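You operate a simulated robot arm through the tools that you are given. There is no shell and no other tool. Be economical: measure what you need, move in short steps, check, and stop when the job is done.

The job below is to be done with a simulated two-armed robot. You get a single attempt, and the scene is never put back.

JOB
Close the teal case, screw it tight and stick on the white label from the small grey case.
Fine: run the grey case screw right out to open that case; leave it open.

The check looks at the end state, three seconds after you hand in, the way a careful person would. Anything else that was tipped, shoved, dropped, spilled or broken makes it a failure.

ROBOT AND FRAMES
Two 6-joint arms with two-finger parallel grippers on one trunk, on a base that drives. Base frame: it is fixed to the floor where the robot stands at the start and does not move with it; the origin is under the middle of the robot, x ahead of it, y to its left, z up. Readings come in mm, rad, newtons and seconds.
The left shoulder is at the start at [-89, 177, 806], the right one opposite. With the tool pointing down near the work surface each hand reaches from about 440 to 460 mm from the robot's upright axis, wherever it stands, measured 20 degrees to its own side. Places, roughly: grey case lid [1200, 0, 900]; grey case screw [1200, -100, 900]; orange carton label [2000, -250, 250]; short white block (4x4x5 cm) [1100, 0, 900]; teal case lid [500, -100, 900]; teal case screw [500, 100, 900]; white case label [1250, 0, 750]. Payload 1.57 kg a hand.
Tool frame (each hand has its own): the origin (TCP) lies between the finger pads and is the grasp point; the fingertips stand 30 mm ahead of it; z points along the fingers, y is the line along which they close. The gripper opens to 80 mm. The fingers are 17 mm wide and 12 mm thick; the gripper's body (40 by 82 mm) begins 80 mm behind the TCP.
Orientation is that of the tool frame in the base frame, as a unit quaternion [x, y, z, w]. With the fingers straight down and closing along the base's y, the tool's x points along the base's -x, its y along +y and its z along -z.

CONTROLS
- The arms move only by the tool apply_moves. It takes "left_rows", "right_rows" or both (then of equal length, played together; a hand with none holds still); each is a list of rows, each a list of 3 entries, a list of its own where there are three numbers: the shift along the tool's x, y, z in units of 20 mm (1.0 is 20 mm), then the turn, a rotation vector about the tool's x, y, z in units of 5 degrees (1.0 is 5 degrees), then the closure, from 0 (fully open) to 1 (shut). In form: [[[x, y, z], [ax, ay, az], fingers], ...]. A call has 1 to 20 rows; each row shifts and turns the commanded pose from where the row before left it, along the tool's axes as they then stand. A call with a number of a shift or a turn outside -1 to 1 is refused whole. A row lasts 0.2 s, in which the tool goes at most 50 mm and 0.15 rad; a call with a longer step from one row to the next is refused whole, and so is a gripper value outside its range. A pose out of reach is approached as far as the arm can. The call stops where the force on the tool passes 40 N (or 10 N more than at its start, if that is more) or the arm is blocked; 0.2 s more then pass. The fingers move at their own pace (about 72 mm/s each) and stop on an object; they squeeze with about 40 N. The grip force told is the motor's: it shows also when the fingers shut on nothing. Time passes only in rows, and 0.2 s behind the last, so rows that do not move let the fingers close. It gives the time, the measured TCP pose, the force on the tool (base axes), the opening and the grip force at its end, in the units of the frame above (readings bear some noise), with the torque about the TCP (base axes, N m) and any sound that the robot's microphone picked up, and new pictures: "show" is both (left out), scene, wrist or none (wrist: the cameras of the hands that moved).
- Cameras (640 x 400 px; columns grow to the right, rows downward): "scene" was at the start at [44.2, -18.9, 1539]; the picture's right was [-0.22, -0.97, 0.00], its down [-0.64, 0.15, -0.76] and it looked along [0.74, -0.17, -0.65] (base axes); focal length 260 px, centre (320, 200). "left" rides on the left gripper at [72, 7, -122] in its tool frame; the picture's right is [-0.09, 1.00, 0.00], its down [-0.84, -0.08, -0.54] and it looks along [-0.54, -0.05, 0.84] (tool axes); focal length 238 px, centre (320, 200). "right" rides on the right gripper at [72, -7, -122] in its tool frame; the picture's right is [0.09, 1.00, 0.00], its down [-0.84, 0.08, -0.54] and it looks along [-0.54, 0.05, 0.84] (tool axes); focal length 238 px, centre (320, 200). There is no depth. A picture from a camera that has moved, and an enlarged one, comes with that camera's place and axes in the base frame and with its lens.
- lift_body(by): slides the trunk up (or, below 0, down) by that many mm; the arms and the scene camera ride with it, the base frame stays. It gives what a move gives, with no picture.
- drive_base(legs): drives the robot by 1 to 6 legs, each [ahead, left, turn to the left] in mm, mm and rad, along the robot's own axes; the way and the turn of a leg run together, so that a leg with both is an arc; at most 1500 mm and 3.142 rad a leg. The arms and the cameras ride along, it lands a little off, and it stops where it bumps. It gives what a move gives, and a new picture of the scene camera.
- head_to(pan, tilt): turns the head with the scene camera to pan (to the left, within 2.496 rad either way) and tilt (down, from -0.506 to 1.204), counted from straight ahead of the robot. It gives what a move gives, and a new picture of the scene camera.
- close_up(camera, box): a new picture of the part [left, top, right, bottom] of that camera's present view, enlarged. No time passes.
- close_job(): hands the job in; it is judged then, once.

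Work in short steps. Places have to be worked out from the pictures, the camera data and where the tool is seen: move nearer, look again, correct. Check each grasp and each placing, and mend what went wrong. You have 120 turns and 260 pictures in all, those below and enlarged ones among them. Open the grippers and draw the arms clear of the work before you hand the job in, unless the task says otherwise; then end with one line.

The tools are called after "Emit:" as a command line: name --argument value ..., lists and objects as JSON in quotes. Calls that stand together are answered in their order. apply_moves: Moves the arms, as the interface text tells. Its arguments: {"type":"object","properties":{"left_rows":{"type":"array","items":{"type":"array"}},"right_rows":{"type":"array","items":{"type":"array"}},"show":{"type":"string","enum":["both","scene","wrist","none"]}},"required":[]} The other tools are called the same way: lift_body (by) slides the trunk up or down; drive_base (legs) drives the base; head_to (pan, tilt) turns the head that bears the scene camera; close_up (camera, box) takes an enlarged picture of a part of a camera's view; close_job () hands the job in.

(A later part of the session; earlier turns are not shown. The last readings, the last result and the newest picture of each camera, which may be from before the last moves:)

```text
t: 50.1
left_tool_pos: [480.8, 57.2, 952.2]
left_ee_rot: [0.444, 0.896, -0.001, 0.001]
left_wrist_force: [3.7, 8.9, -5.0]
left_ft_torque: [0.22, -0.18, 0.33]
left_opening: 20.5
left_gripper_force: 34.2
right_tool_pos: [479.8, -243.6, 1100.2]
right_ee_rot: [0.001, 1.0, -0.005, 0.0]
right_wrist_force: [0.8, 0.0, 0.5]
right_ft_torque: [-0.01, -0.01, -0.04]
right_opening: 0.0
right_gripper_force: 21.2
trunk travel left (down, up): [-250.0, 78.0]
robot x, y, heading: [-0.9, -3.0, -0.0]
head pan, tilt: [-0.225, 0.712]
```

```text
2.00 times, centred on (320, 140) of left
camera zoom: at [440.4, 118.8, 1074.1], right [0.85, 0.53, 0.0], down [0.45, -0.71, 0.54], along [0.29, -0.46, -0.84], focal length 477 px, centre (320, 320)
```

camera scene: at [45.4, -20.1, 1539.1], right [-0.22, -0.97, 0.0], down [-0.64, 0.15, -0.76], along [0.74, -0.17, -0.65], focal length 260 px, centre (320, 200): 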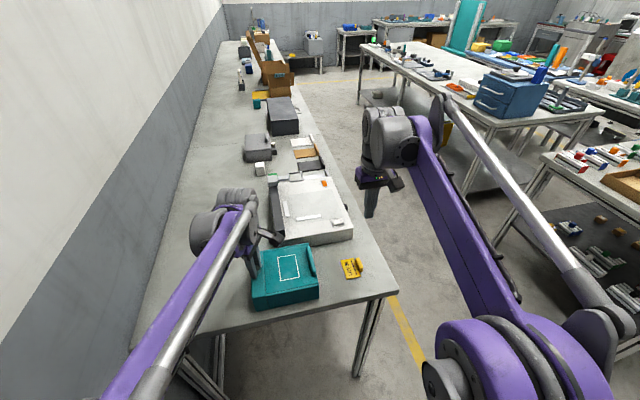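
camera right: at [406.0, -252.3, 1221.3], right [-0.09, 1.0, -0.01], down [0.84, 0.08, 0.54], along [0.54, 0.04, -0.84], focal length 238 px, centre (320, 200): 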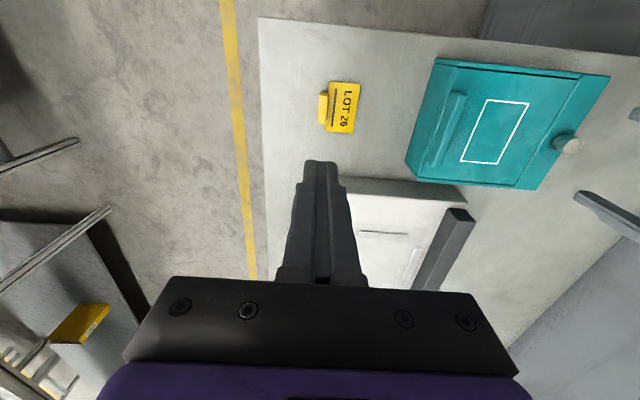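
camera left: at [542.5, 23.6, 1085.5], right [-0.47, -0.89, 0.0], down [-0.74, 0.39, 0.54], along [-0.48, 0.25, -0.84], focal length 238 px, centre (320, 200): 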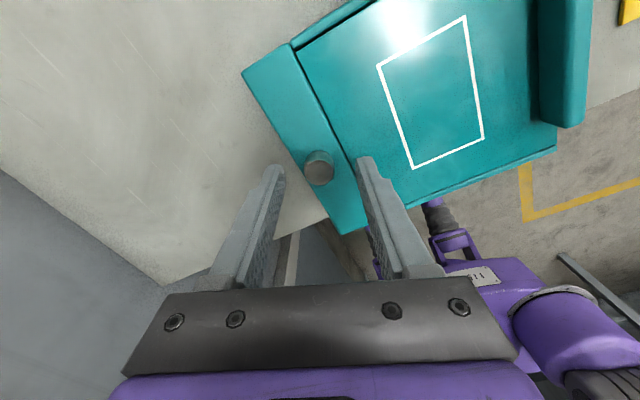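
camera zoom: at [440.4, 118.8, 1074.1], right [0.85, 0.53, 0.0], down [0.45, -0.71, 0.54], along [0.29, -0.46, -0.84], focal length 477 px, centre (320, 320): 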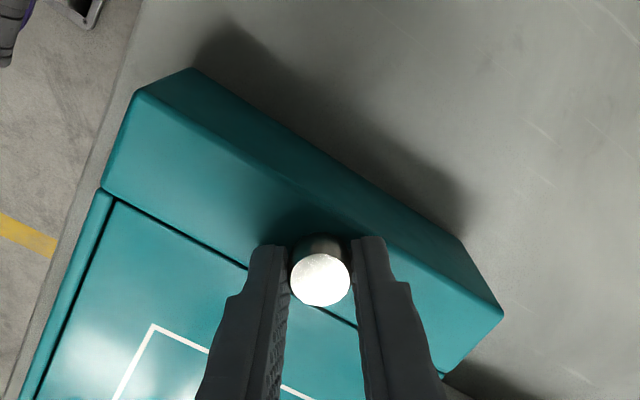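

Torque stays saturated at 0.33 N·m: the fingers now slip on a screw at its end stop, so it's tight. I release, rise and check that the case has not twisted.

Emit:
apply_moves --left_rows '[[[0, 0, 0], [0, 0, 1], 1], [[0, 0, 0], [0, 0, 1], 1], [[0, 0, 0], [0, 0, 1], 1], [[0, 0, 0], [0, 0, 0], 0.2], [[0, 0, 0], [0, 0, 0], 0.2], [[0, 0, 0], [0, 0, 0], 0.2], [[0, 0, -0.5], [0, 0, -1], 0.2], [[0, 0, -1], [0, 0, -1], 0.2], [[0, 0, -1], [0, 0, -1], 0.2], [[0, 0, -1], [0, 0, -1], 0.2], [[0, 0, -1], [0, 0, -1], 0.2], [[0, 0, -1], [0, 0, -1], 0.2], [[0, 0, -1], [0, 0, -1], 0.2], [[0, 0, -1], [0, 0, -1], 0.2], [[0, 0, -1], [0, 0, -1], 0.2], [[0, 0, 0], [0, 0, -1], 0.2], [[0, 0, 0], [0, 0, -1], 0.2], [[0, 0, 0], [0, 0, -1], 0.2], [[0, 0, 0], [0, 0, -1], 0.2]]'

Emit:
close_up --camera "scene" --box '[230, 220, 390, 320]'

```text
t: 54.1
left_tool_pos: [480.5, 56.6, 1124.3]
left_ee_rot: [0.021, 1.0, -0.001, 0.0]
left_wrist_force: [-0.7, -0.4, 0.3]
left_ft_torque: [0.0, -0.01, 0.01]
left_opening: 63.9
left_gripper_force: 0.0
right_tool_pos: [478.6, -245.8, 1098.2]
right_ee_rot: [0.001, 1.0, -0.006, 0.0]
right_wrist_force: [0.9, 0.2, -0.1]
right_ft_torque: [0.04, 0.01, -0.02]
right_opening: 0.2
right_gripper_force: 21.1
trunk travel left (down, up): [-250.0, 78.0]
robot x, y, heading: [-0.7, 2.5, 0.0]
head pan, tilt: [-0.225, 0.712]
camera scene: at [44.2, -19.1, 1539.0], right [-0.22, -0.97, 0.0], down [-0.64, 0.15, -0.76], along [0.74, -0.17, -0.65], focal length 260 px, centre (320, 200)
camera left: at [406.7, 67.1, 1244.9], right [0.13, 0.99, 0.0], down [0.83, -0.11, 0.54], along [0.54, -0.07, -0.84], focal length 238 px, centre (320, 200)
```

scene: 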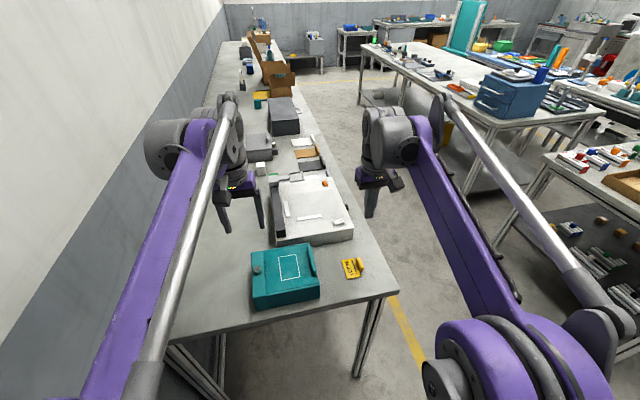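
left: 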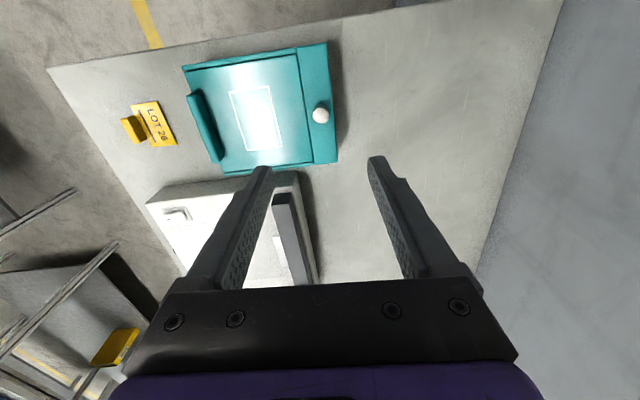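

```text
4.00 times, centred on (310, 270) of scene
camera zoom: at [44.2, -19.1, 1539.0], right [-0.22, -0.97, 0.0], down [-0.64, 0.15, -0.76], along [0.74, -0.17, -0.65], focal length 1038 px, centre (360, -80)
```

zoom: 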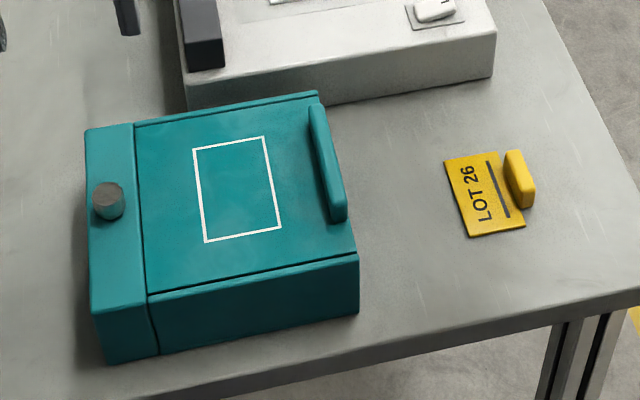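

The teal case is shut, tight and unmoved. Before driving to the grey case I look down at the robot's own base and the bench front to judge clearances.

Emit:
head_to --pan 0 --tilt 1.204

Emit:
head_to --pan -0.9 --tilt 0.6

```text
t: 55.0
left_tool_pos: [478.9, 57.1, 1123.4]
left_ee_rot: [0.022, 1.0, -0.001, 0.0]
left_wrist_force: [-0.3, 0.4, 0.2]
left_ft_torque: [0.01, 0.01, 0.01]
left_opening: 63.7
left_gripper_force: 0.1
right_tool_pos: [479.0, -244.9, 1098.8]
right_ee_rot: [0.0, 1.0, -0.004, 0.001]
right_wrist_force: [0.4, 0.7, 0.3]
right_ft_torque: [0.01, -0.02, 0.02]
right_opening: 0.1
right_gripper_force: 21.3
trunk travel left (down, up): [-250.0, 78.0]
robot x, y, heading: [-2.1, 1.3, -0.0]
head pan, tilt: [0.0, 1.201]
camera scene: at [17.8, -0.3, 1504.2], right [0.0, -1.0, 0.0], down [-0.93, 0.0, -0.36], along [0.36, 0.0, -0.93], focal length 260 px, centre (320, 200)
```

scene: 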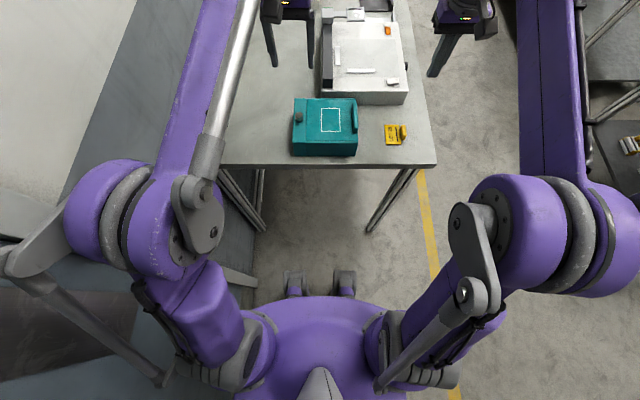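

```text
t: 56.2
left_tool_pos: [478.8, 56.6, 1122.5]
left_ee_rot: [0.023, 1.0, -0.001, 0.0]
left_wrist_force: [-0.4, -0.4, -0.4]
left_ft_torque: [-0.03, 0.01, -0.04]
left_opening: 63.8
left_gripper_force: 0.1
right_tool_pos: [477.7, -244.8, 1099.6]
right_ee_rot: [0.0, 1.0, -0.006, 0.001]
right_wrist_force: [-0.1, -0.6, -0.1]
right_ft_torque: [-0.01, 0.01, -0.02]
right_opening: 0.1
right_gripper_force: 21.8
trunk travel left (down, up): [-250.0, 78.0]
robot x, y, heading: [-1.7, 0.2, -0.001]
head pan, tilt: [-0.901, 0.6]
camera scene: at [16.9, -69.5, 1548.7], right [-0.78, -0.62, 0.0], down [-0.35, 0.44, -0.82], along [0.51, -0.65, -0.57], focal length 260 px, centre (320, 200)
```

scene: 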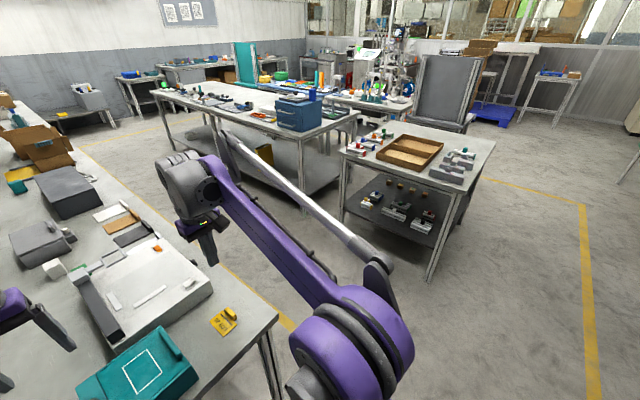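

The base is slim (feet reach only ~170 mm ahead), so I can come close to the bench side. I drive: right 800, ahead 1225, turn left 90°, staying in the aisle.

Emit:
drive_base --legs '[[0, -800, 0], [1225, 0, 0], [0, 0, 1.571]]'

Emit:
head_to --pan 0 --tilt 0.65

```text
t: 73.2
left_tool_pos: [1178.6, -323.3, 1124.1]
left_ee_rot: [-0.687, 0.726, -0.001, 0.001]
left_wrist_force: [-0.4, 0.4, 1.3]
left_ft_torque: [0.02, 0.01, 0.0]
left_opening: 64.2
left_gripper_force: 0.1
right_tool_pos: [1480.1, -326.5, 1099.8]
right_ee_rot: [-0.702, 0.712, -0.004, 0.004]
right_wrist_force: [0.9, 0.3, -0.3]
right_ft_torque: [0.0, -0.01, -0.01]
right_opening: 0.1
right_gripper_force: 21.4
trunk travel left (down, up): [-250.0, 78.0]
robot x, y, heading: [1230.4, -802.7, 1.562]
head pan, tilt: [-0.901, 0.6]
camera scene: at [1301.7, -789.0, 1548.7], right [0.61, -0.79, 0.0], down [-0.45, -0.35, -0.83], along [0.65, 0.51, -0.56], focal length 260 px, centre (320, 200)
```

scene: 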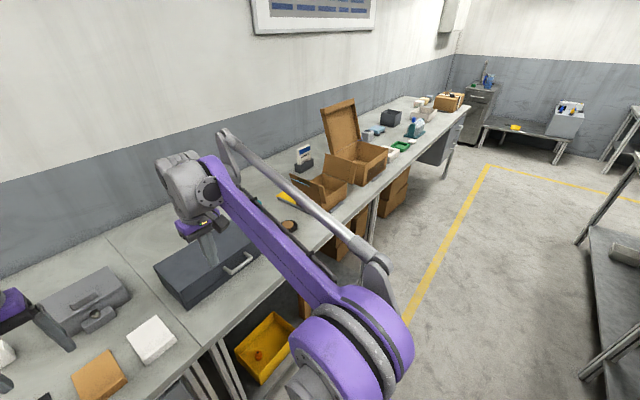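

```text
t: 74.5
left_tool_pos: [1178.8, -321.4, 1123.4]
left_ee_rot: [-0.688, 0.726, -0.001, 0.0]
left_wrist_force: [-0.2, 0.7, -0.8]
left_ft_torque: [0.0, 0.02, 0.01]
left_opening: 64.0
left_gripper_force: 0.0
right_tool_pos: [1479.3, -326.5, 1099.6]
right_ee_rot: [-0.702, 0.712, -0.004, 0.004]
right_wrist_force: [0.0, -0.8, -0.6]
right_ft_torque: [-0.02, -0.01, 0.0]
right_opening: 0.0
right_gripper_force: 21.2
trunk travel left (down, up): [-250.0, 78.0]
robot x, y, heading: [1228.5, -801.0, 1.562]
head pan, tilt: [0.0, 0.649]
camera scene: at [1232.8, -756.4, 1544.5], right [1.0, -0.01, 0.0], down [-0.01, -0.6, -0.8], along [0.01, 0.8, -0.6], focal length 260 px, centre (320, 200)
```

scene: 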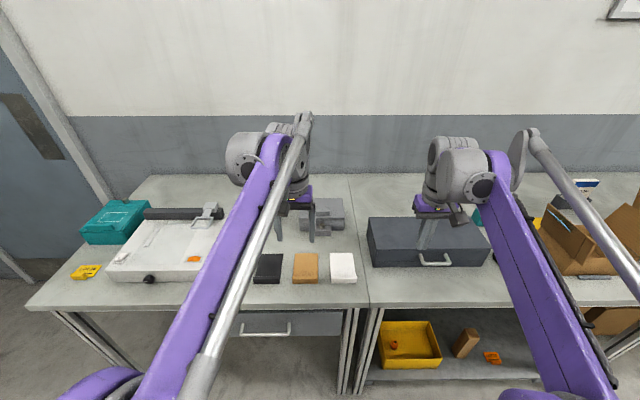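

I'm facing the bench squarely, grey case straight ahead behind the left gripper, bench edge at y ≈ -346. I drive 240 mm nearer (feet still short of the edge) and look down.

Emit:
drive_base --legs '[[240, 0, 0.009]]'

Emit:
head_to --pan 0 --tilt 0.85

Emit:
apply_moves --left_rows '[[[0, 0, 0], [0, 0, 0], 0]]' --right_rows '[[[0, 0, 0], [0, 0, 0], 0]]' --show "wrist"

```text
t: 76.3
left_tool_pos: [1163.3, -89.0, 1122.7]
left_ee_rot: [-0.694, 0.72, -0.002, 0.0]
left_wrist_force: [-0.3, 0.6, -0.6]
left_ft_torque: [0.01, -0.03, 0.01]
left_opening: 64.2
left_gripper_force: 0.0
right_tool_pos: [1465.6, -89.3, 1099.3]
right_ee_rot: [0.71, -0.705, 0.003, -0.003]
right_wrist_force: [-0.7, -0.8, -1.0]
right_ft_torque: [0.01, -0.03, -0.01]
right_opening: 0.0
right_gripper_force: 21.7
trunk travel left (down, up): [-250.0, 78.0]
robot x, y, heading: [1224.0, -567.4, 1.581]
head pan, tilt: [0.0, 0.649]
stopped in leg 1: the robot was blocked; the commanded pose is now the measured one
camera scene: at [1226.3, -522.7, 1544.4], right [1.0, 0.01, 0.0], down [0.01, -0.61, -0.8], along [-0.01, 0.8, -0.61], focal length 260 px, centre (320, 200)
```

scene: 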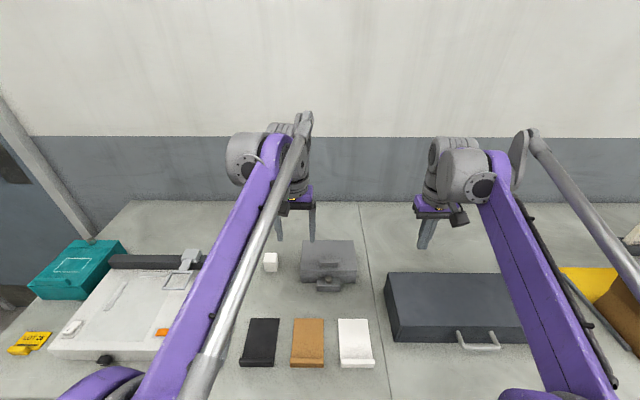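

```text
t: 77.0
left_tool_pos: [1161.8, -90.8, 1123.6]
left_ee_rot: [-0.694, 0.72, 0.0, 0.0]
left_wrist_force: [-0.1, 0.1, -0.2]
left_ft_torque: [0.0, 0.01, 0.0]
left_opening: 63.6
left_gripper_force: 0.0
right_tool_pos: [1465.7, -89.0, 1099.5]
right_ee_rot: [0.71, -0.704, 0.003, -0.004]
right_wrist_force: [0.3, 0.2, 0.2]
right_ft_torque: [0.01, -0.03, 0.0]
right_opening: 0.0
right_gripper_force: 21.1
trunk travel left (down, up): [-250.0, 78.0]
robot x, y, heading: [1225.5, -573.2, 1.586]
head pan, tilt: [0.0, 0.85]
camera scene: at [1226.2, -532.1, 1527.9], right [1.0, 0.01, 0.0], down [0.01, -0.75, -0.66], along [-0.01, 0.66, -0.75], focal length 260 px, centre (320, 200)
```

scene: 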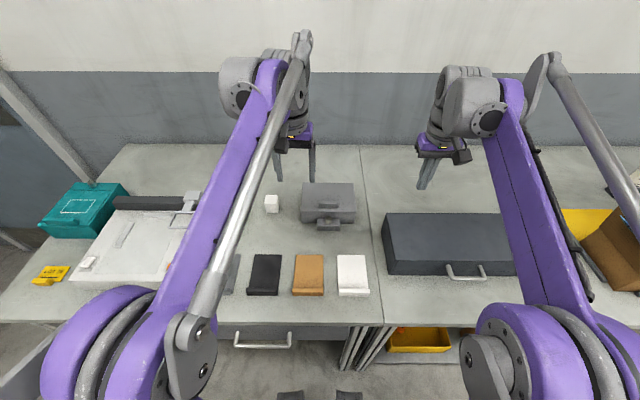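

```text
t: 77.4
left_tool_pos: [1163.2, -93.0, 1123.4]
left_ee_rot: [-0.694, 0.72, 0.0, 0.002]
left_wrist_force: [0.0, 0.4, 0.3]
left_ft_torque: [0.01, -0.03, -0.04]
left_opening: 79.9
left_gripper_force: 0.0
right_tool_pos: [1465.7, -89.0, 1099.3]
right_ee_rot: [0.708, -0.706, 0.003, -0.003]
right_wrist_force: [1.4, -0.2, -0.9]
right_ft_torque: [0.0, 0.01, 0.0]
right_opening: 52.5
right_gripper_force: 0.2
trunk travel left (down, up): [-250.0, 78.0]
robot x, y, heading: [1222.1, -568.2, 1.577]
head pan, tilt: [0.0, 0.85]
camera right: at [1471.5, -161.6, 1221.2], right [-1.0, -0.1, -0.01], down [-0.09, 0.84, 0.54], along [-0.04, 0.54, -0.84], focal length 238 px, centre (320, 200)
camera left: at [1152.6, -161.8, 1244.9], right [-0.99, 0.13, 0.0], down [0.11, 0.83, 0.54], along [0.07, 0.54, -0.84], focal length 238 px, centre (320, 200)
```

right: 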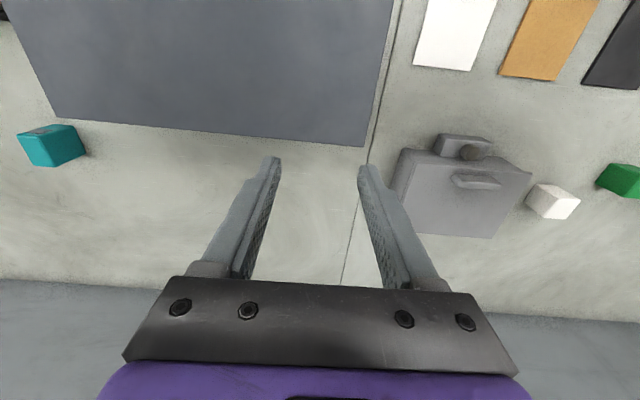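
left: 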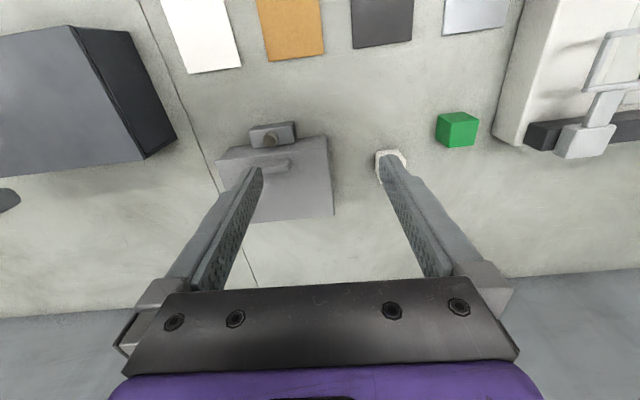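

The drive was stopped about 6 mm short (touching the drawer or edge), nothing seems disturbed. Triangulated grey screw top: [1244,-52,884]. I look closely at the clearance between knob and case body.

Emit:
close_up --camera "left" --box '[200, 100, 360, 200]'

Emit:
close_up --camera "right" --box '[380, 110, 540, 210]'

Emit:
close_up --camera "scene" --box '[260, 165, 388, 245]'

```text
4.00 times, centred on (280, 150) of left
camera zoom: at [1152.6, -161.8, 1244.9], right [-0.99, 0.13, 0.0], down [0.11, 0.83, 0.54], along [0.07, 0.54, -0.84], focal length 953 px, centre (480, 400)
```

zoom: 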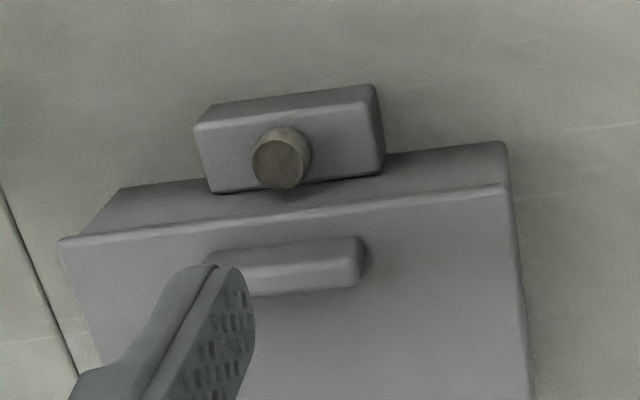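

```text
4.00 times, centred on (460, 160) of right
camera zoom: at [1471.5, -161.6, 1221.2], right [-1.0, -0.1, -0.01], down [-0.09, 0.84, 0.54], along [-0.04, 0.54, -0.84], focal length 953 px, centre (-240, 360)
```

zoom: 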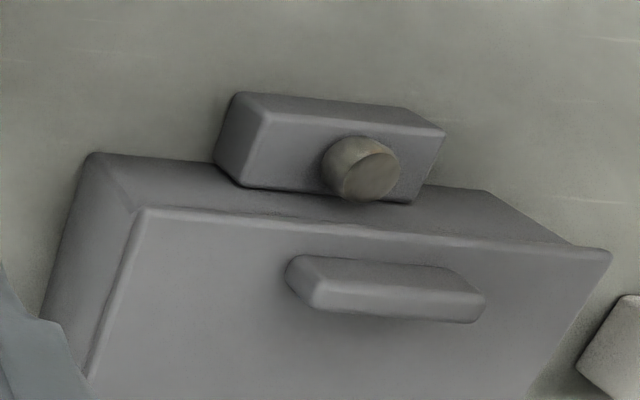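

```text
5.00 times, centred on (324, 205) of scene
camera zoom: at [1225.9, -532.2, 1527.8], right [1.0, 0.01, 0.0], down [0.01, -0.75, -0.66], along [-0.01, 0.66, -0.75], focal length 1298 px, centre (300, 175)
```

zoom: 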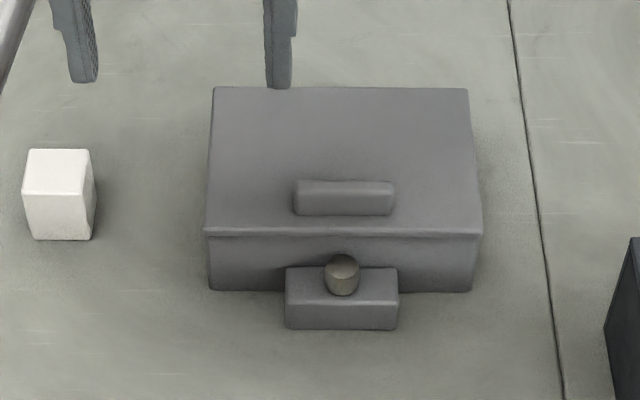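

The knob centre is only ~14 mm from the case face (lid top ≈ 907, knob top ≈ 884), so the fingers must close along x and can swing only about ±25°. I bring the open left hand above the knob and look from there.

Emit:
apply_moves --left_rows '[[[-0.22, -0.44, 0.9], [0, 0, -0.42], 0.3], [[-0.22, -0.44, 0.9], [0, 0, 0], 0.3], [[-0.22, -0.44, 0.9], [0, 0, 0], 0.3], [[-0.22, -0.44, 0.9], [0, 0, 0], 0.3], [[-0.22, -0.44, 0.9], [0, 0, 0], 0.3], [[-0.22, -0.44, 0.9], [0, 0, 0], 0.3], [[-0.22, -0.44, 0.9], [0, 0, 0], 0.3], [[-0.22, -0.44, 0.9], [0, 0, 0], 0.3], [[-0.22, -0.44, 0.9], [0, 0, 0], 0.3]]' --show "wrist"

Emit:
close_up --camera "right" --box '[380, 110, 540, 210]'

```text
t: 79.4
left_tool_pos: [1244.7, -53.9, 961.6]
left_ee_rot: [0.707, -0.707, 0.001, -0.002]
left_wrist_force: [-0.1, -0.3, -0.6]
left_ft_torque: [-0.01, 0.01, -0.01]
left_opening: 55.9
left_gripper_force: 0.0
right_tool_pos: [1465.1, -88.2, 1098.9]
right_ee_rot: [0.709, -0.705, 0.004, -0.004]
right_wrist_force: [0.2, 0.5, 0.3]
right_ft_torque: [0.01, -0.03, 0.0]
right_opening: 80.2
right_gripper_force: 0.1
trunk travel left (down, up): [-250.0, 78.0]
robot x, y, heading: [1225.7, -566.6, 1.583]
head pan, tilt: [0.0, 0.85]
camera left: at [1235.4, -123.1, 1083.0], right [-1.0, 0.09, 0.0], down [0.08, 0.84, 0.54], along [0.05, 0.54, -0.84], focal length 238 px, centre (320, 200)
```

left: 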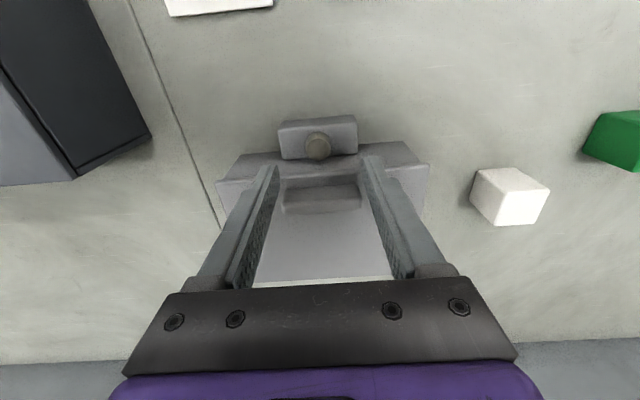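

```text
4.00 times, centred on (460, 160) of right
camera zoom: at [1471.8, -161.2, 1221.0], right [-1.0, -0.1, -0.01], down [-0.09, 0.84, 0.54], along [-0.04, 0.54, -0.84], focal length 953 px, centre (-240, 360)
```

zoom: 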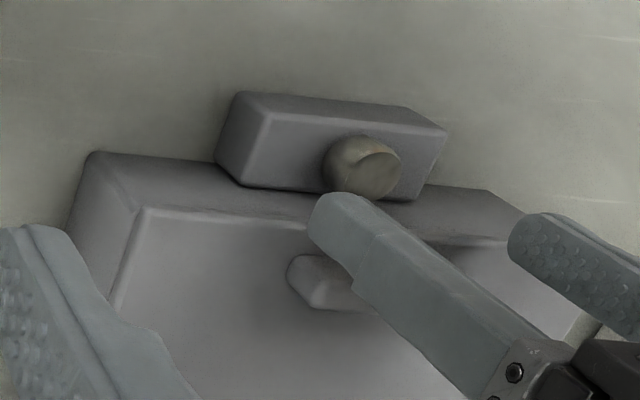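

Emit:
close_up --camera "left" --box '[240, 100, 400, 200]'

```text
4.00 times, centred on (320, 150) of left
camera zoom: at [1235.4, -123.1, 1083.0], right [-1.0, 0.09, 0.0], down [0.08, 0.84, 0.54], along [0.05, 0.54, -0.84], focal length 953 px, centre (320, 400)
```

zoom: 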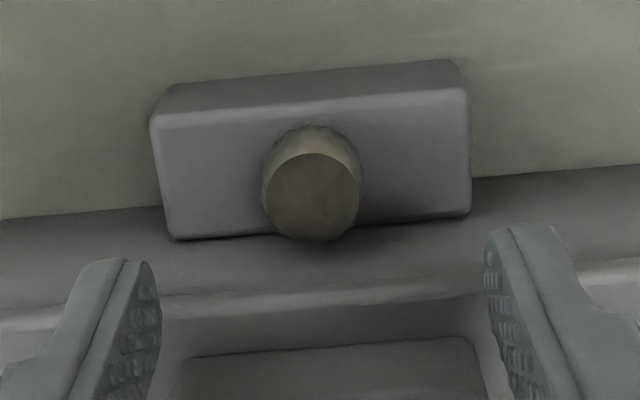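

Geometry: block top ≈ 873, knob top ≈ 891, knob centre [1244,-50.5], case face y ≈ -36. I grip with the pads offset 5 mm outward, swinging about the knob axis in ±20° strokes; first stroke now.

Emit:
apply_moves --left_rows '[[[0.08, 0.02, 0.85], [0, 0, 0], 0.6], [[0, 0, 0.85], [0, 0, 0], 0.6], [[0, 0, 0.85], [0, 0, 0], 0.6], [[0, 0, 0], [0, 0, 0], 0.65], [[0, 0.0218, 0], [0, 0, 1], 0.65], [[0, 0.0218, 0], [0, 0, 1], 0.65], [[0, 0.0218, 0], [0, 0, 1], 0.65], [[0, 0.0218, 0], [0, 0, 1], 0.65], [[0, 0, 0], [0, 0, 0], 1], [[0, 0, 0], [0, 0, 0], 1]]' --show "wrist"

Emit:
close_up --camera "left" --box '[240, 100, 400, 200]'

Emit:
close_up --camera "right" --box '[380, 110, 540, 210]'

```text
t: 81.2
left_tool_pos: [1239.1, -58.6, 912.7]
left_ee_rot: [-0.584, 0.811, -0.005, -0.004]
left_wrist_force: [-5.4, -26.9, 0.0]
left_ft_torque: [0.18, -0.05, 0.77]
left_opening: 28.1
left_gripper_force: 0.4
right_tool_pos: [1464.7, -90.8, 1099.8]
right_ee_rot: [0.709, -0.705, 0.004, -0.004]
right_wrist_force: [-0.6, -0.3, -0.1]
right_ft_torque: [-0.02, -0.01, 0.04]
right_opening: 80.1
right_gripper_force: 0.1
trunk travel left (down, up): [-250.0, 78.0]
robot x, y, heading: [1225.3, -567.8, 1.581]
head pan, tilt: [0.0, 0.85]
stopped in row 8 (left hand): the force on the tool passed its limit at 43 N (the readings are from after the stop); the commanded pose is now the measured one
camera left: at [1208.6, -123.0, 1034.2], right [-0.91, 0.4, 0.0], down [0.34, 0.78, 0.53], along [0.22, 0.48, -0.85], focal length 238 px, centre (320, 200)
```

left: 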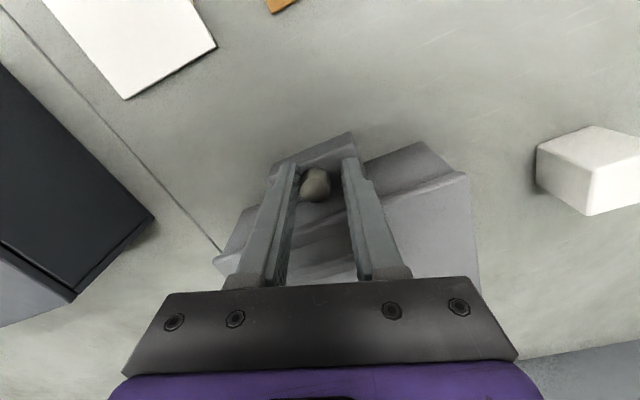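

```text
4.00 times, centred on (320, 150) of left
camera zoom: at [1208.6, -123.0, 1034.2], right [-0.91, 0.4, 0.0], down [0.34, 0.78, 0.53], along [0.22, 0.48, -0.85], focal length 953 px, centre (320, 400)
```

zoom: 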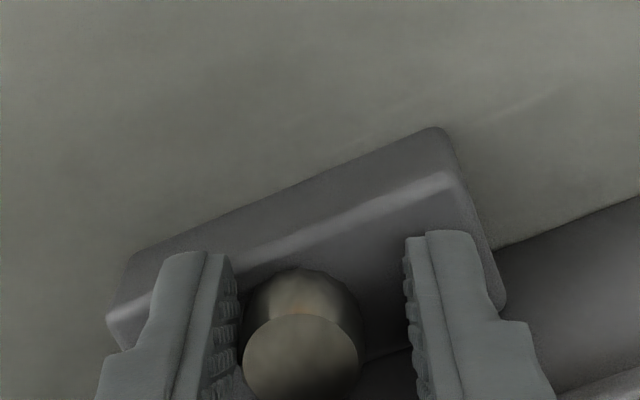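

```text
4.00 times, centred on (460, 160) of right
camera zoom: at [1470.6, -163.5, 1221.8], right [-0.99, -0.1, -0.01], down [-0.09, 0.83, 0.54], along [-0.05, 0.54, -0.84], focal length 953 px, centre (-240, 360)
```

zoom: 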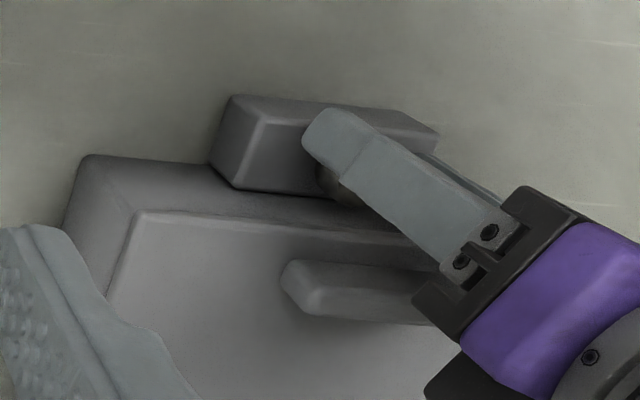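

The finger's thicker upper part met the lid edge at ~18°. I'll lean the hand 25° (fingers pointing toward the case foot, palm away) so the upper parts clear, and swing about the vertical axis; first I rise and lean.

Emit:
apply_moves --left_rows '[[[0.1, 0, -0.5], [0, 0, 0], 0.5], [[0, 0, -1], [0, 0, -0.7], 0.4], [[0, 0, -1], [0, 0, -1], 0.4], [[0, 0, 0], [0, 0, -1], 0.4], [[0, 0, 0], [0, 0, -1], 0.4], [[0, 0, 0], [0, -1, 0], 0.5], [[0, 0, 0], [0, -1, 0], 0.5], [[0, 0, 0], [0, -1, 0], 0.5], [[0, 0, 0], [0, -1, 0], 0.5], [[0, 0, 0], [0, -1, 0], 0.5]]' --show "wrist"

Emit:
close_up --camera "left" --box '[220, 80, 420, 205]'

Emit:
close_up --camera "right" --box '[380, 110, 540, 210]'

```text
t: 83.4
left_tool_pos: [1239.4, -58.7, 960.9]
left_ee_rot: [-0.69, 0.691, 0.15, 0.151]
left_wrist_force: [-0.6, -8.9, -0.4]
left_ft_torque: [-0.2, 0.04, 0.22]
left_opening: 41.0
left_gripper_force: 0.2
right_tool_pos: [1464.8, -90.7, 1099.5]
right_ee_rot: [0.709, -0.705, 0.003, -0.004]
right_wrist_force: [-0.6, -0.5, 0.0]
right_ft_torque: [0.01, 0.01, -0.03]
right_opening: 80.0
right_gripper_force: 0.0
trunk travel left (down, up): [-250.0, 78.0]
robot x, y, heading: [1225.2, -570.3, 1.58]
head pan, tilt: [0.0, 0.85]
camera left: at [1231.4, -174.3, 1041.6], right [-1.0, 0.09, 0.04], down [0.08, 0.53, 0.84], along [0.05, 0.84, -0.54], focal length 238 px, centre (320, 200)
```

left: 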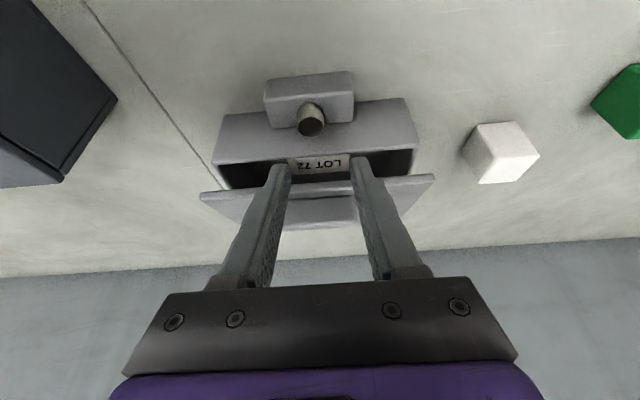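

```text
3.20 times, centred on (320, 142) of left
camera zoom: at [1231.4, -174.3, 1041.6], right [-1.0, 0.09, 0.04], down [0.08, 0.53, 0.84], along [0.05, 0.84, -0.54], focal length 763 px, centre (320, 384)
```

zoom: 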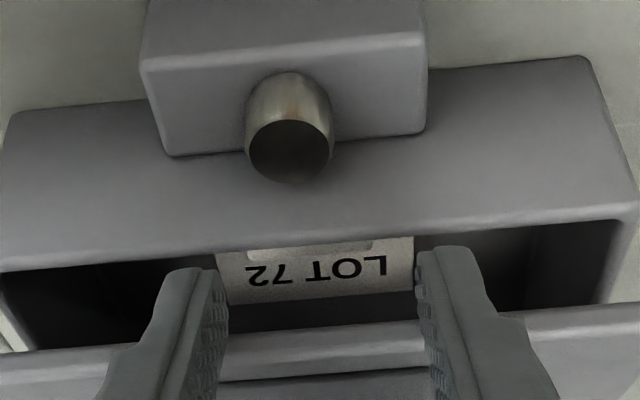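

```text
4.00 times, centred on (460, 160) of right
camera zoom: at [1470.8, -163.2, 1221.6], right [-1.0, -0.1, -0.01], down [-0.09, 0.84, 0.54], along [-0.04, 0.54, -0.84], focal length 953 px, centre (-240, 360)
```

zoom: 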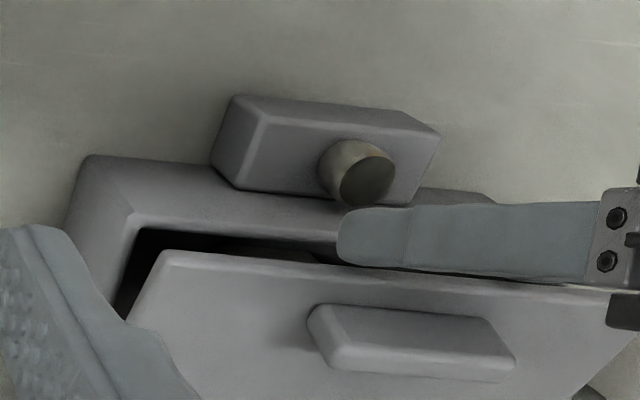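

Unexpectedly the lid's front edge was lifted by the finger (it is hinged at the back and not latched); a white "LOT 72" label is inside. As instructed I still run the screw out: I lower the fingers again, letting the lid down, straddling the knob in the leaned pose.

Emit:
apply_moves --left_rows '[[[0.39, -0.058, 0.576], [0, 0, 0], 0.5], [[0.39, -0.058, 0.576], [0, 0, 0], 0.5], [[0.39, -0.058, 0.576], [0, 0, 0], 0.5], [[0.39, -0.058, 0.576], [0, 0, 0], 0.5]]' --show "wrist"

Emit:
close_up --camera "left" --box '[220, 80, 420, 205]'

Emit:
close_up --camera "right" --box '[380, 110, 540, 210]'

```text
t: 84.5
left_tool_pos: [1245.1, -65.7, 909.4]
left_ee_rot: [-0.689, 0.692, 0.153, 0.153]
left_wrist_force: [-1.6, -7.4, 17.5]
left_ft_torque: [-0.07, 0.02, -0.07]
left_opening: 39.7
left_gripper_force: 0.0
right_tool_pos: [1465.0, -89.8, 1100.5]
right_ee_rot: [0.709, -0.705, 0.003, -0.004]
right_wrist_force: [1.0, -0.1, -0.4]
right_ft_torque: [-0.01, 0.03, -0.02]
right_opening: 80.0
right_gripper_force: 0.1
trunk travel left (down, up): [-250.0, 78.0]
robot x, y, heading: [1225.7, -573.6, 1.578]
head pan, tilt: [0.0, 0.85]
stopped in row 4 (left hand): the force on the tool passed its limit at 43 N (the readings are from after the stop); the commanded pose is now the measured one
camera left: at [1235.8, -182.4, 990.4], right [-1.0, 0.09, 0.04], down [0.08, 0.53, 0.84], along [0.05, 0.84, -0.53], focal length 238 px, centre (320, 200)
```

left: 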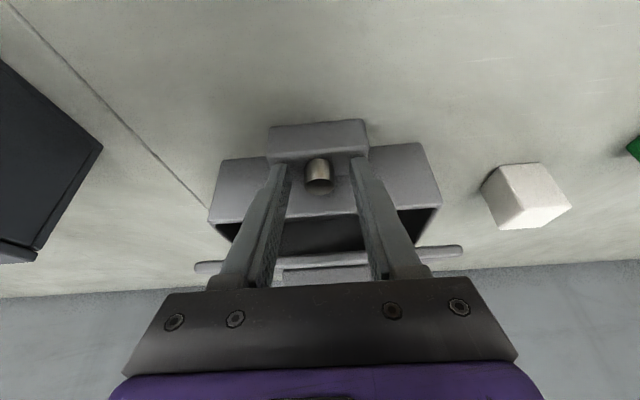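

```text
3.20 times, centred on (320, 142) of left
camera zoom: at [1235.8, -182.4, 990.4], right [-1.0, 0.09, 0.04], down [0.08, 0.53, 0.84], along [0.05, 0.84, -0.53], focal length 763 px, centre (320, 384)
```

zoom: 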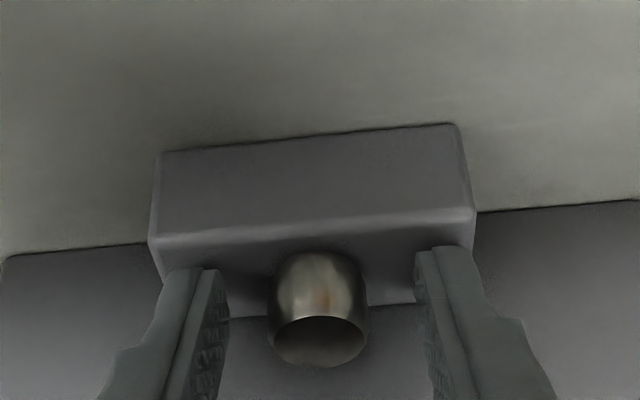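

```text
4.00 times, centred on (460, 160) of right
camera zoom: at [1470.8, -163.1, 1221.7], right [-0.99, -0.1, -0.01], down [-0.09, 0.83, 0.54], along [-0.05, 0.54, -0.84], focal length 953 px, centre (-240, 360)
```

zoom: 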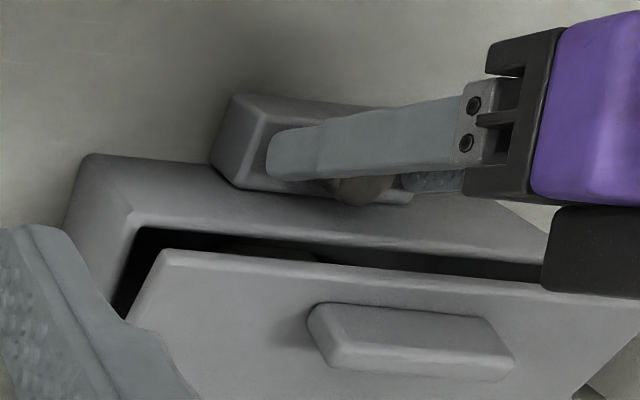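

The lid stays up by itself. Fingers just touched the block top (≈878), knob centred between them. I rise 2 mm, back off 1.7 mm, and make the first stroke: +22°, grip, then -44° counter-clockwise.

Emit:
apply_moves --left_rows '[[[0.035, 0, -0.126], [0, 0, 0], 0.65], [[0, 0, 0], [0, 0, 0], 0.65], [[-0.0035, 0.0814, 0.0017], [0.466, 0, 1], 0.65], [[-0.0035, 0.0814, 0.0017], [0.466, 0, 1], 0.65], [[-0.0035, 0.0814, 0.0017], [0.466, 0, 1], 0.65], [[-0.0035, 0.0814, 0.0017], [0.466, 0, 1], 0.65], [[0, 0, 0], [0, 0, 0], 1], [[0, 0, 0], [0, 0, 0], 1]]' --show "none"

Emit:
close_up --camera "left" --box '[220, 80, 420, 205]'

```text
t: 86.3
left_tool_pos: [1239.9, -65.9, 910.8]
left_ee_rot: [-0.544, 0.811, 0.119, 0.179]
left_wrist_force: [11.1, -7.4, -4.4]
left_ft_torque: [0.12, -0.23, -0.17]
left_opening: 20.7
left_gripper_force: 33.7
right_tool_pos: [1465.8, -89.0, 1098.5]
right_ee_rot: [0.709, -0.705, 0.002, -0.004]
right_wrist_force: [-0.7, -0.5, 0.4]
right_ft_torque: [0.0, -0.04, -0.05]
right_opening: 80.0
right_gripper_force: 0.0
trunk travel left (down, up): [-250.0, 78.0]
robot x, y, heading: [1223.3, -570.8, 1.579]
head pan, tilt: [0.0, 0.85]
```

```text
3.20 times, centred on (320, 142) of left
camera zoom: at [1188.0, -170.8, 990.7], right [-0.89, 0.46, 0.04], down [0.27, 0.46, 0.84], along [0.37, 0.76, -0.53], focal length 763 px, centre (320, 384)
```

zoom: 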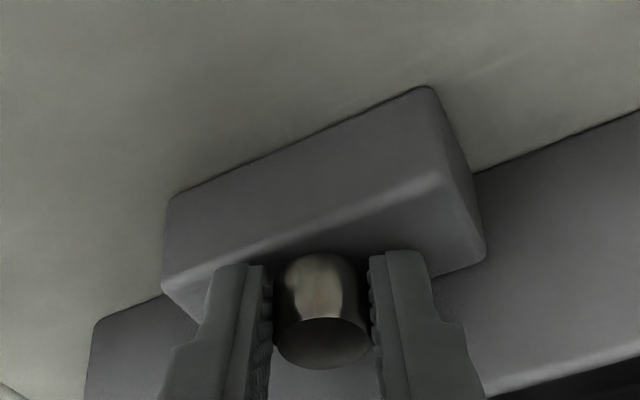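

Gripped cleanly with room left. Now the counter-clockwise stroke of 44°.

Emit:
apply_moves --left_rows '[[[-0.0035, -0.0814, 0.0017], [-0.466, 0, -1], 1], [[-0.0035, -0.0814, 0.0017], [-0.466, 0, -1], 1], [[-0.0035, -0.0814, 0.0017], [-0.466, 0, -1], 1], [[-0.0035, -0.0814, 0.0017], [-0.466, 0, -1], 1], [[-0.0035, -0.0814, 0.0017], [-0.466, 0, -1], 1], [[-0.0035, -0.0814, 0.0017], [-0.466, 0, -1], 1], [[-0.0035, -0.0814, 0.0017], [-0.466, 0, -1], 1], [[-0.0035, -0.0814, 0.0017], [-0.466, 0, -1], 1]]' --show "none"

Emit:
close_up --camera "left" --box '[220, 80, 420, 205]'

```text
t: 88.1
left_tool_pos: [1249.7, -64.6, 911.5]
left_ee_rot: [0.81, -0.546, -0.18, -0.12]
left_wrist_force: [-1.6, -9.9, -16.6]
left_ft_torque: [-0.37, -0.03, 0.06]
left_opening: 20.2
left_gripper_force: 33.9
right_tool_pos: [1464.9, -88.9, 1099.9]
right_ee_rot: [0.71, -0.704, 0.003, -0.004]
right_wrist_force: [0.0, 0.0, 0.4]
right_ft_torque: [-0.01, 0.0, 0.03]
right_opening: 79.9
right_gripper_force: 0.1
trunk travel left (down, up): [-250.0, 78.0]
robot x, y, heading: [1223.8, -570.1, 1.581]
head pan, tilt: [0.0, 0.85]
```

```text
3.20 times, centred on (320, 142) of left
camera zoom: at [1286.2, -175.1, 991.3], right [-0.95, -0.3, 0.04], down [-0.13, 0.52, 0.84], along [-0.27, 0.8, -0.53], focal length 763 px, centre (320, 384)
```

zoom: 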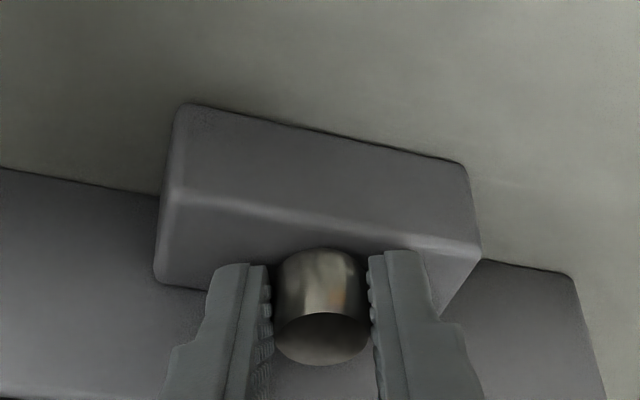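

It turns easily. I now repeat in combined cycles (open, swing back 50°, grip, turn 50° ccw), two cycles and then check.

Emit:
apply_moves --left_rows '[[[0, 0, 0], [0, 0, 0], 0.65], [[-0.0035, 0.0814, 0.0017], [0.466, 0, 1], 0.65], [[-0.0035, 0.0814, 0.0017], [0.466, 0, 1], 0.65], [[-0.0035, 0.0814, 0.0017], [0.466, 0, 1], 0.65], [[-0.0035, 0.0814, 0.0017], [0.466, 0, 1], 0.65], [[-0.0035, 0.0814, 0.0017], [0.466, 0, 1], 0.65], [[-0.0035, 0.0814, 0.0017], [0.466, 0, 1], 0.65], [[-0.0035, 0.0814, 0.0017], [0.466, 0, 1], 0.65], [[-0.0035, 0.0814, 0.0017], [0.466, 0, 1], 0.65], [[-0.0035, 0.0814, 0.0017], [0.466, 0, 1], 0.65], [[0, 0, 0], [0, 0, 0], 1], [[-0.0035, -0.0814, 0.0017], [-0.466, 0, -1], 1], [[-0.0035, -0.0814, 0.0017], [-0.466, 0, -1], 1], [[-0.0035, -0.0814, 0.0017], [-0.466, 0, -1], 1], [[-0.0035, -0.0814, 0.0017], [-0.466, 0, -1], 1], [[-0.0035, -0.0814, 0.0017], [-0.466, 0, -1], 1], [[-0.0035, -0.0814, 0.0017], [-0.466, 0, -1], 1], [[-0.0035, -0.0814, 0.0017], [-0.466, 0, -1], 1], [[-0.0035, -0.0814, 0.0017], [-0.466, 0, -1], 1], [[-0.0035, -0.0814, 0.0017], [-0.466, 0, -1], 1]]' --show "none"

Emit:
apply_moves --left_rows '[[[0, 0, 0], [0, 0, 0], 0.65], [[-0.0035, 0.0814, 0.0017], [0.466, 0, 1], 0.65], [[-0.0035, 0.0814, 0.0017], [0.466, 0, 1], 0.65], [[-0.0035, 0.0814, 0.0017], [0.466, 0, 1], 0.65], [[-0.0035, 0.0814, 0.0017], [0.466, 0, 1], 0.65], [[-0.0035, 0.0814, 0.0017], [0.466, 0, 1], 0.65], [[-0.0035, 0.0814, 0.0017], [0.466, 0, 1], 0.65], [[-0.0035, 0.0814, 0.0017], [0.466, 0, 1], 0.65], [[-0.0035, 0.0814, 0.0017], [0.466, 0, 1], 0.65], [[-0.0035, 0.0814, 0.0017], [0.466, 0, 1], 0.65], [[0, 0, 0], [0, 0, 0], 1], [[-0.0035, -0.0814, 0.0017], [-0.466, 0, -1], 1], [[-0.0035, -0.0814, 0.0017], [-0.466, 0, -1], 1], [[-0.0035, -0.0814, 0.0017], [-0.466, 0, -1], 1], [[-0.0035, -0.0814, 0.0017], [-0.466, 0, -1], 1], [[-0.0035, -0.0814, 0.0017], [-0.466, 0, -1], 1], [[-0.0035, -0.0814, 0.0017], [-0.466, 0, -1], 1], [[-0.0035, -0.0814, 0.0017], [-0.466, 0, -1], 1], [[-0.0035, -0.0814, 0.0017], [-0.466, 0, -1], 1], [[-0.0035, -0.0814, 0.0017], [-0.466, 0, -1], 1]]' --show "wrist"

Emit:
close_up --camera "left" --box '[220, 80, 420, 205]'

Emit:
close_up --camera "right" --box '[380, 110, 540, 210]'

```text
t: 92.3
left_tool_pos: [1251.0, -65.9, 912.4]
left_ee_rot: [0.81, -0.545, -0.179, -0.12]
left_wrist_force: [-1.5, -19.2, -13.5]
left_ft_torque: [-0.45, 0.0, 0.13]
left_opening: 20.2
left_gripper_force: 34.3
right_tool_pos: [1464.1, -90.6, 1100.1]
right_ee_rot: [0.71, -0.705, 0.003, -0.004]
right_wrist_force: [0.9, -0.1, -0.1]
right_ft_torque: [0.01, -0.02, 0.01]
right_opening: 79.7
right_gripper_force: 0.0
trunk travel left (down, up): [-250.0, 78.0]
robot x, y, heading: [1223.0, -569.4, 1.589]
head pan, tilt: [0.0, 0.85]
```

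```text
t: 96.5
left_tool_pos: [1249.9, -65.3, 913.7]
left_ee_rot: [0.81, -0.545, -0.181, -0.12]
left_wrist_force: [3.6, -15.5, -4.9]
left_ft_torque: [-0.48, -0.11, 0.06]
left_opening: 20.4
left_gripper_force: 34.2
right_tool_pos: [1464.5, -90.2, 1099.0]
right_ee_rot: [0.71, -0.705, 0.003, -0.005]
right_wrist_force: [0.5, -0.2, -0.4]
right_ft_torque: [-0.01, 0.03, 0.01]
right_opening: 80.0
right_gripper_force: 0.2
trunk travel left (down, up): [-250.0, 78.0]
robot x, y, heading: [1225.1, -569.6, 1.578]
head pan, tilt: [0.0, 0.85]
camera left: at [1286.5, -176.0, 993.2], right [-0.95, -0.3, 0.04], down [-0.13, 0.52, 0.84], along [-0.27, 0.8, -0.53], focal length 238 px, centre (320, 200)
```

left: 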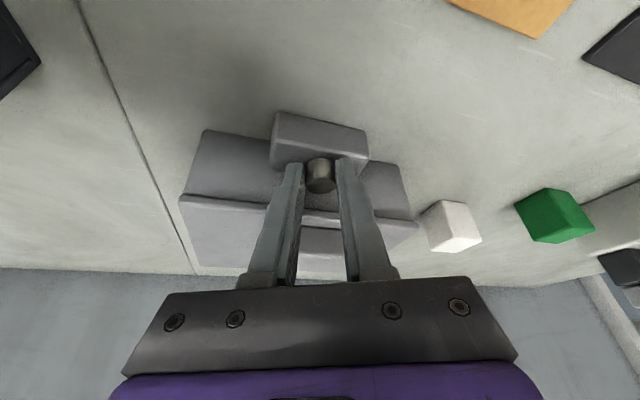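

```text
3.20 times, centred on (320, 142) of left
camera zoom: at [1286.5, -176.0, 993.2], right [-0.95, -0.3, 0.04], down [-0.13, 0.52, 0.84], along [-0.27, 0.8, -0.53], focal length 763 px, centre (320, 384)
```

zoom: 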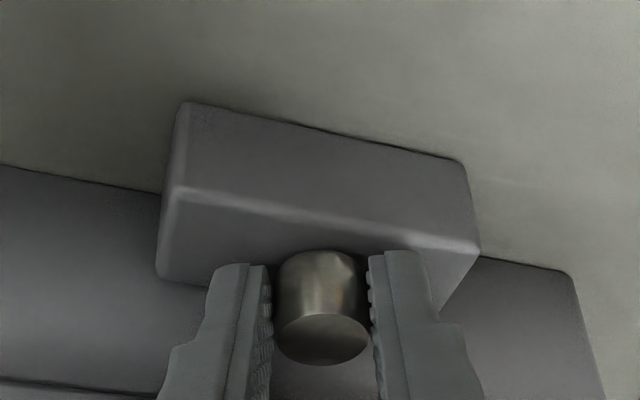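

```text
4.00 times, centred on (460, 160) of right
camera zoom: at [1471.4, -162.9, 1221.4], right [-1.0, -0.1, -0.01], down [-0.09, 0.84, 0.54], along [-0.05, 0.54, -0.84], focal length 953 px, centre (-240, 360)
```

zoom: 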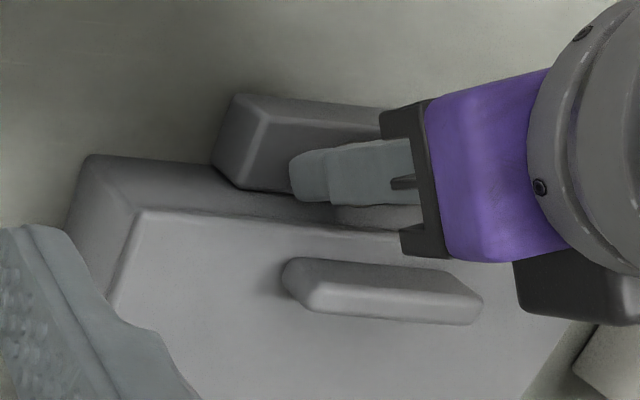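

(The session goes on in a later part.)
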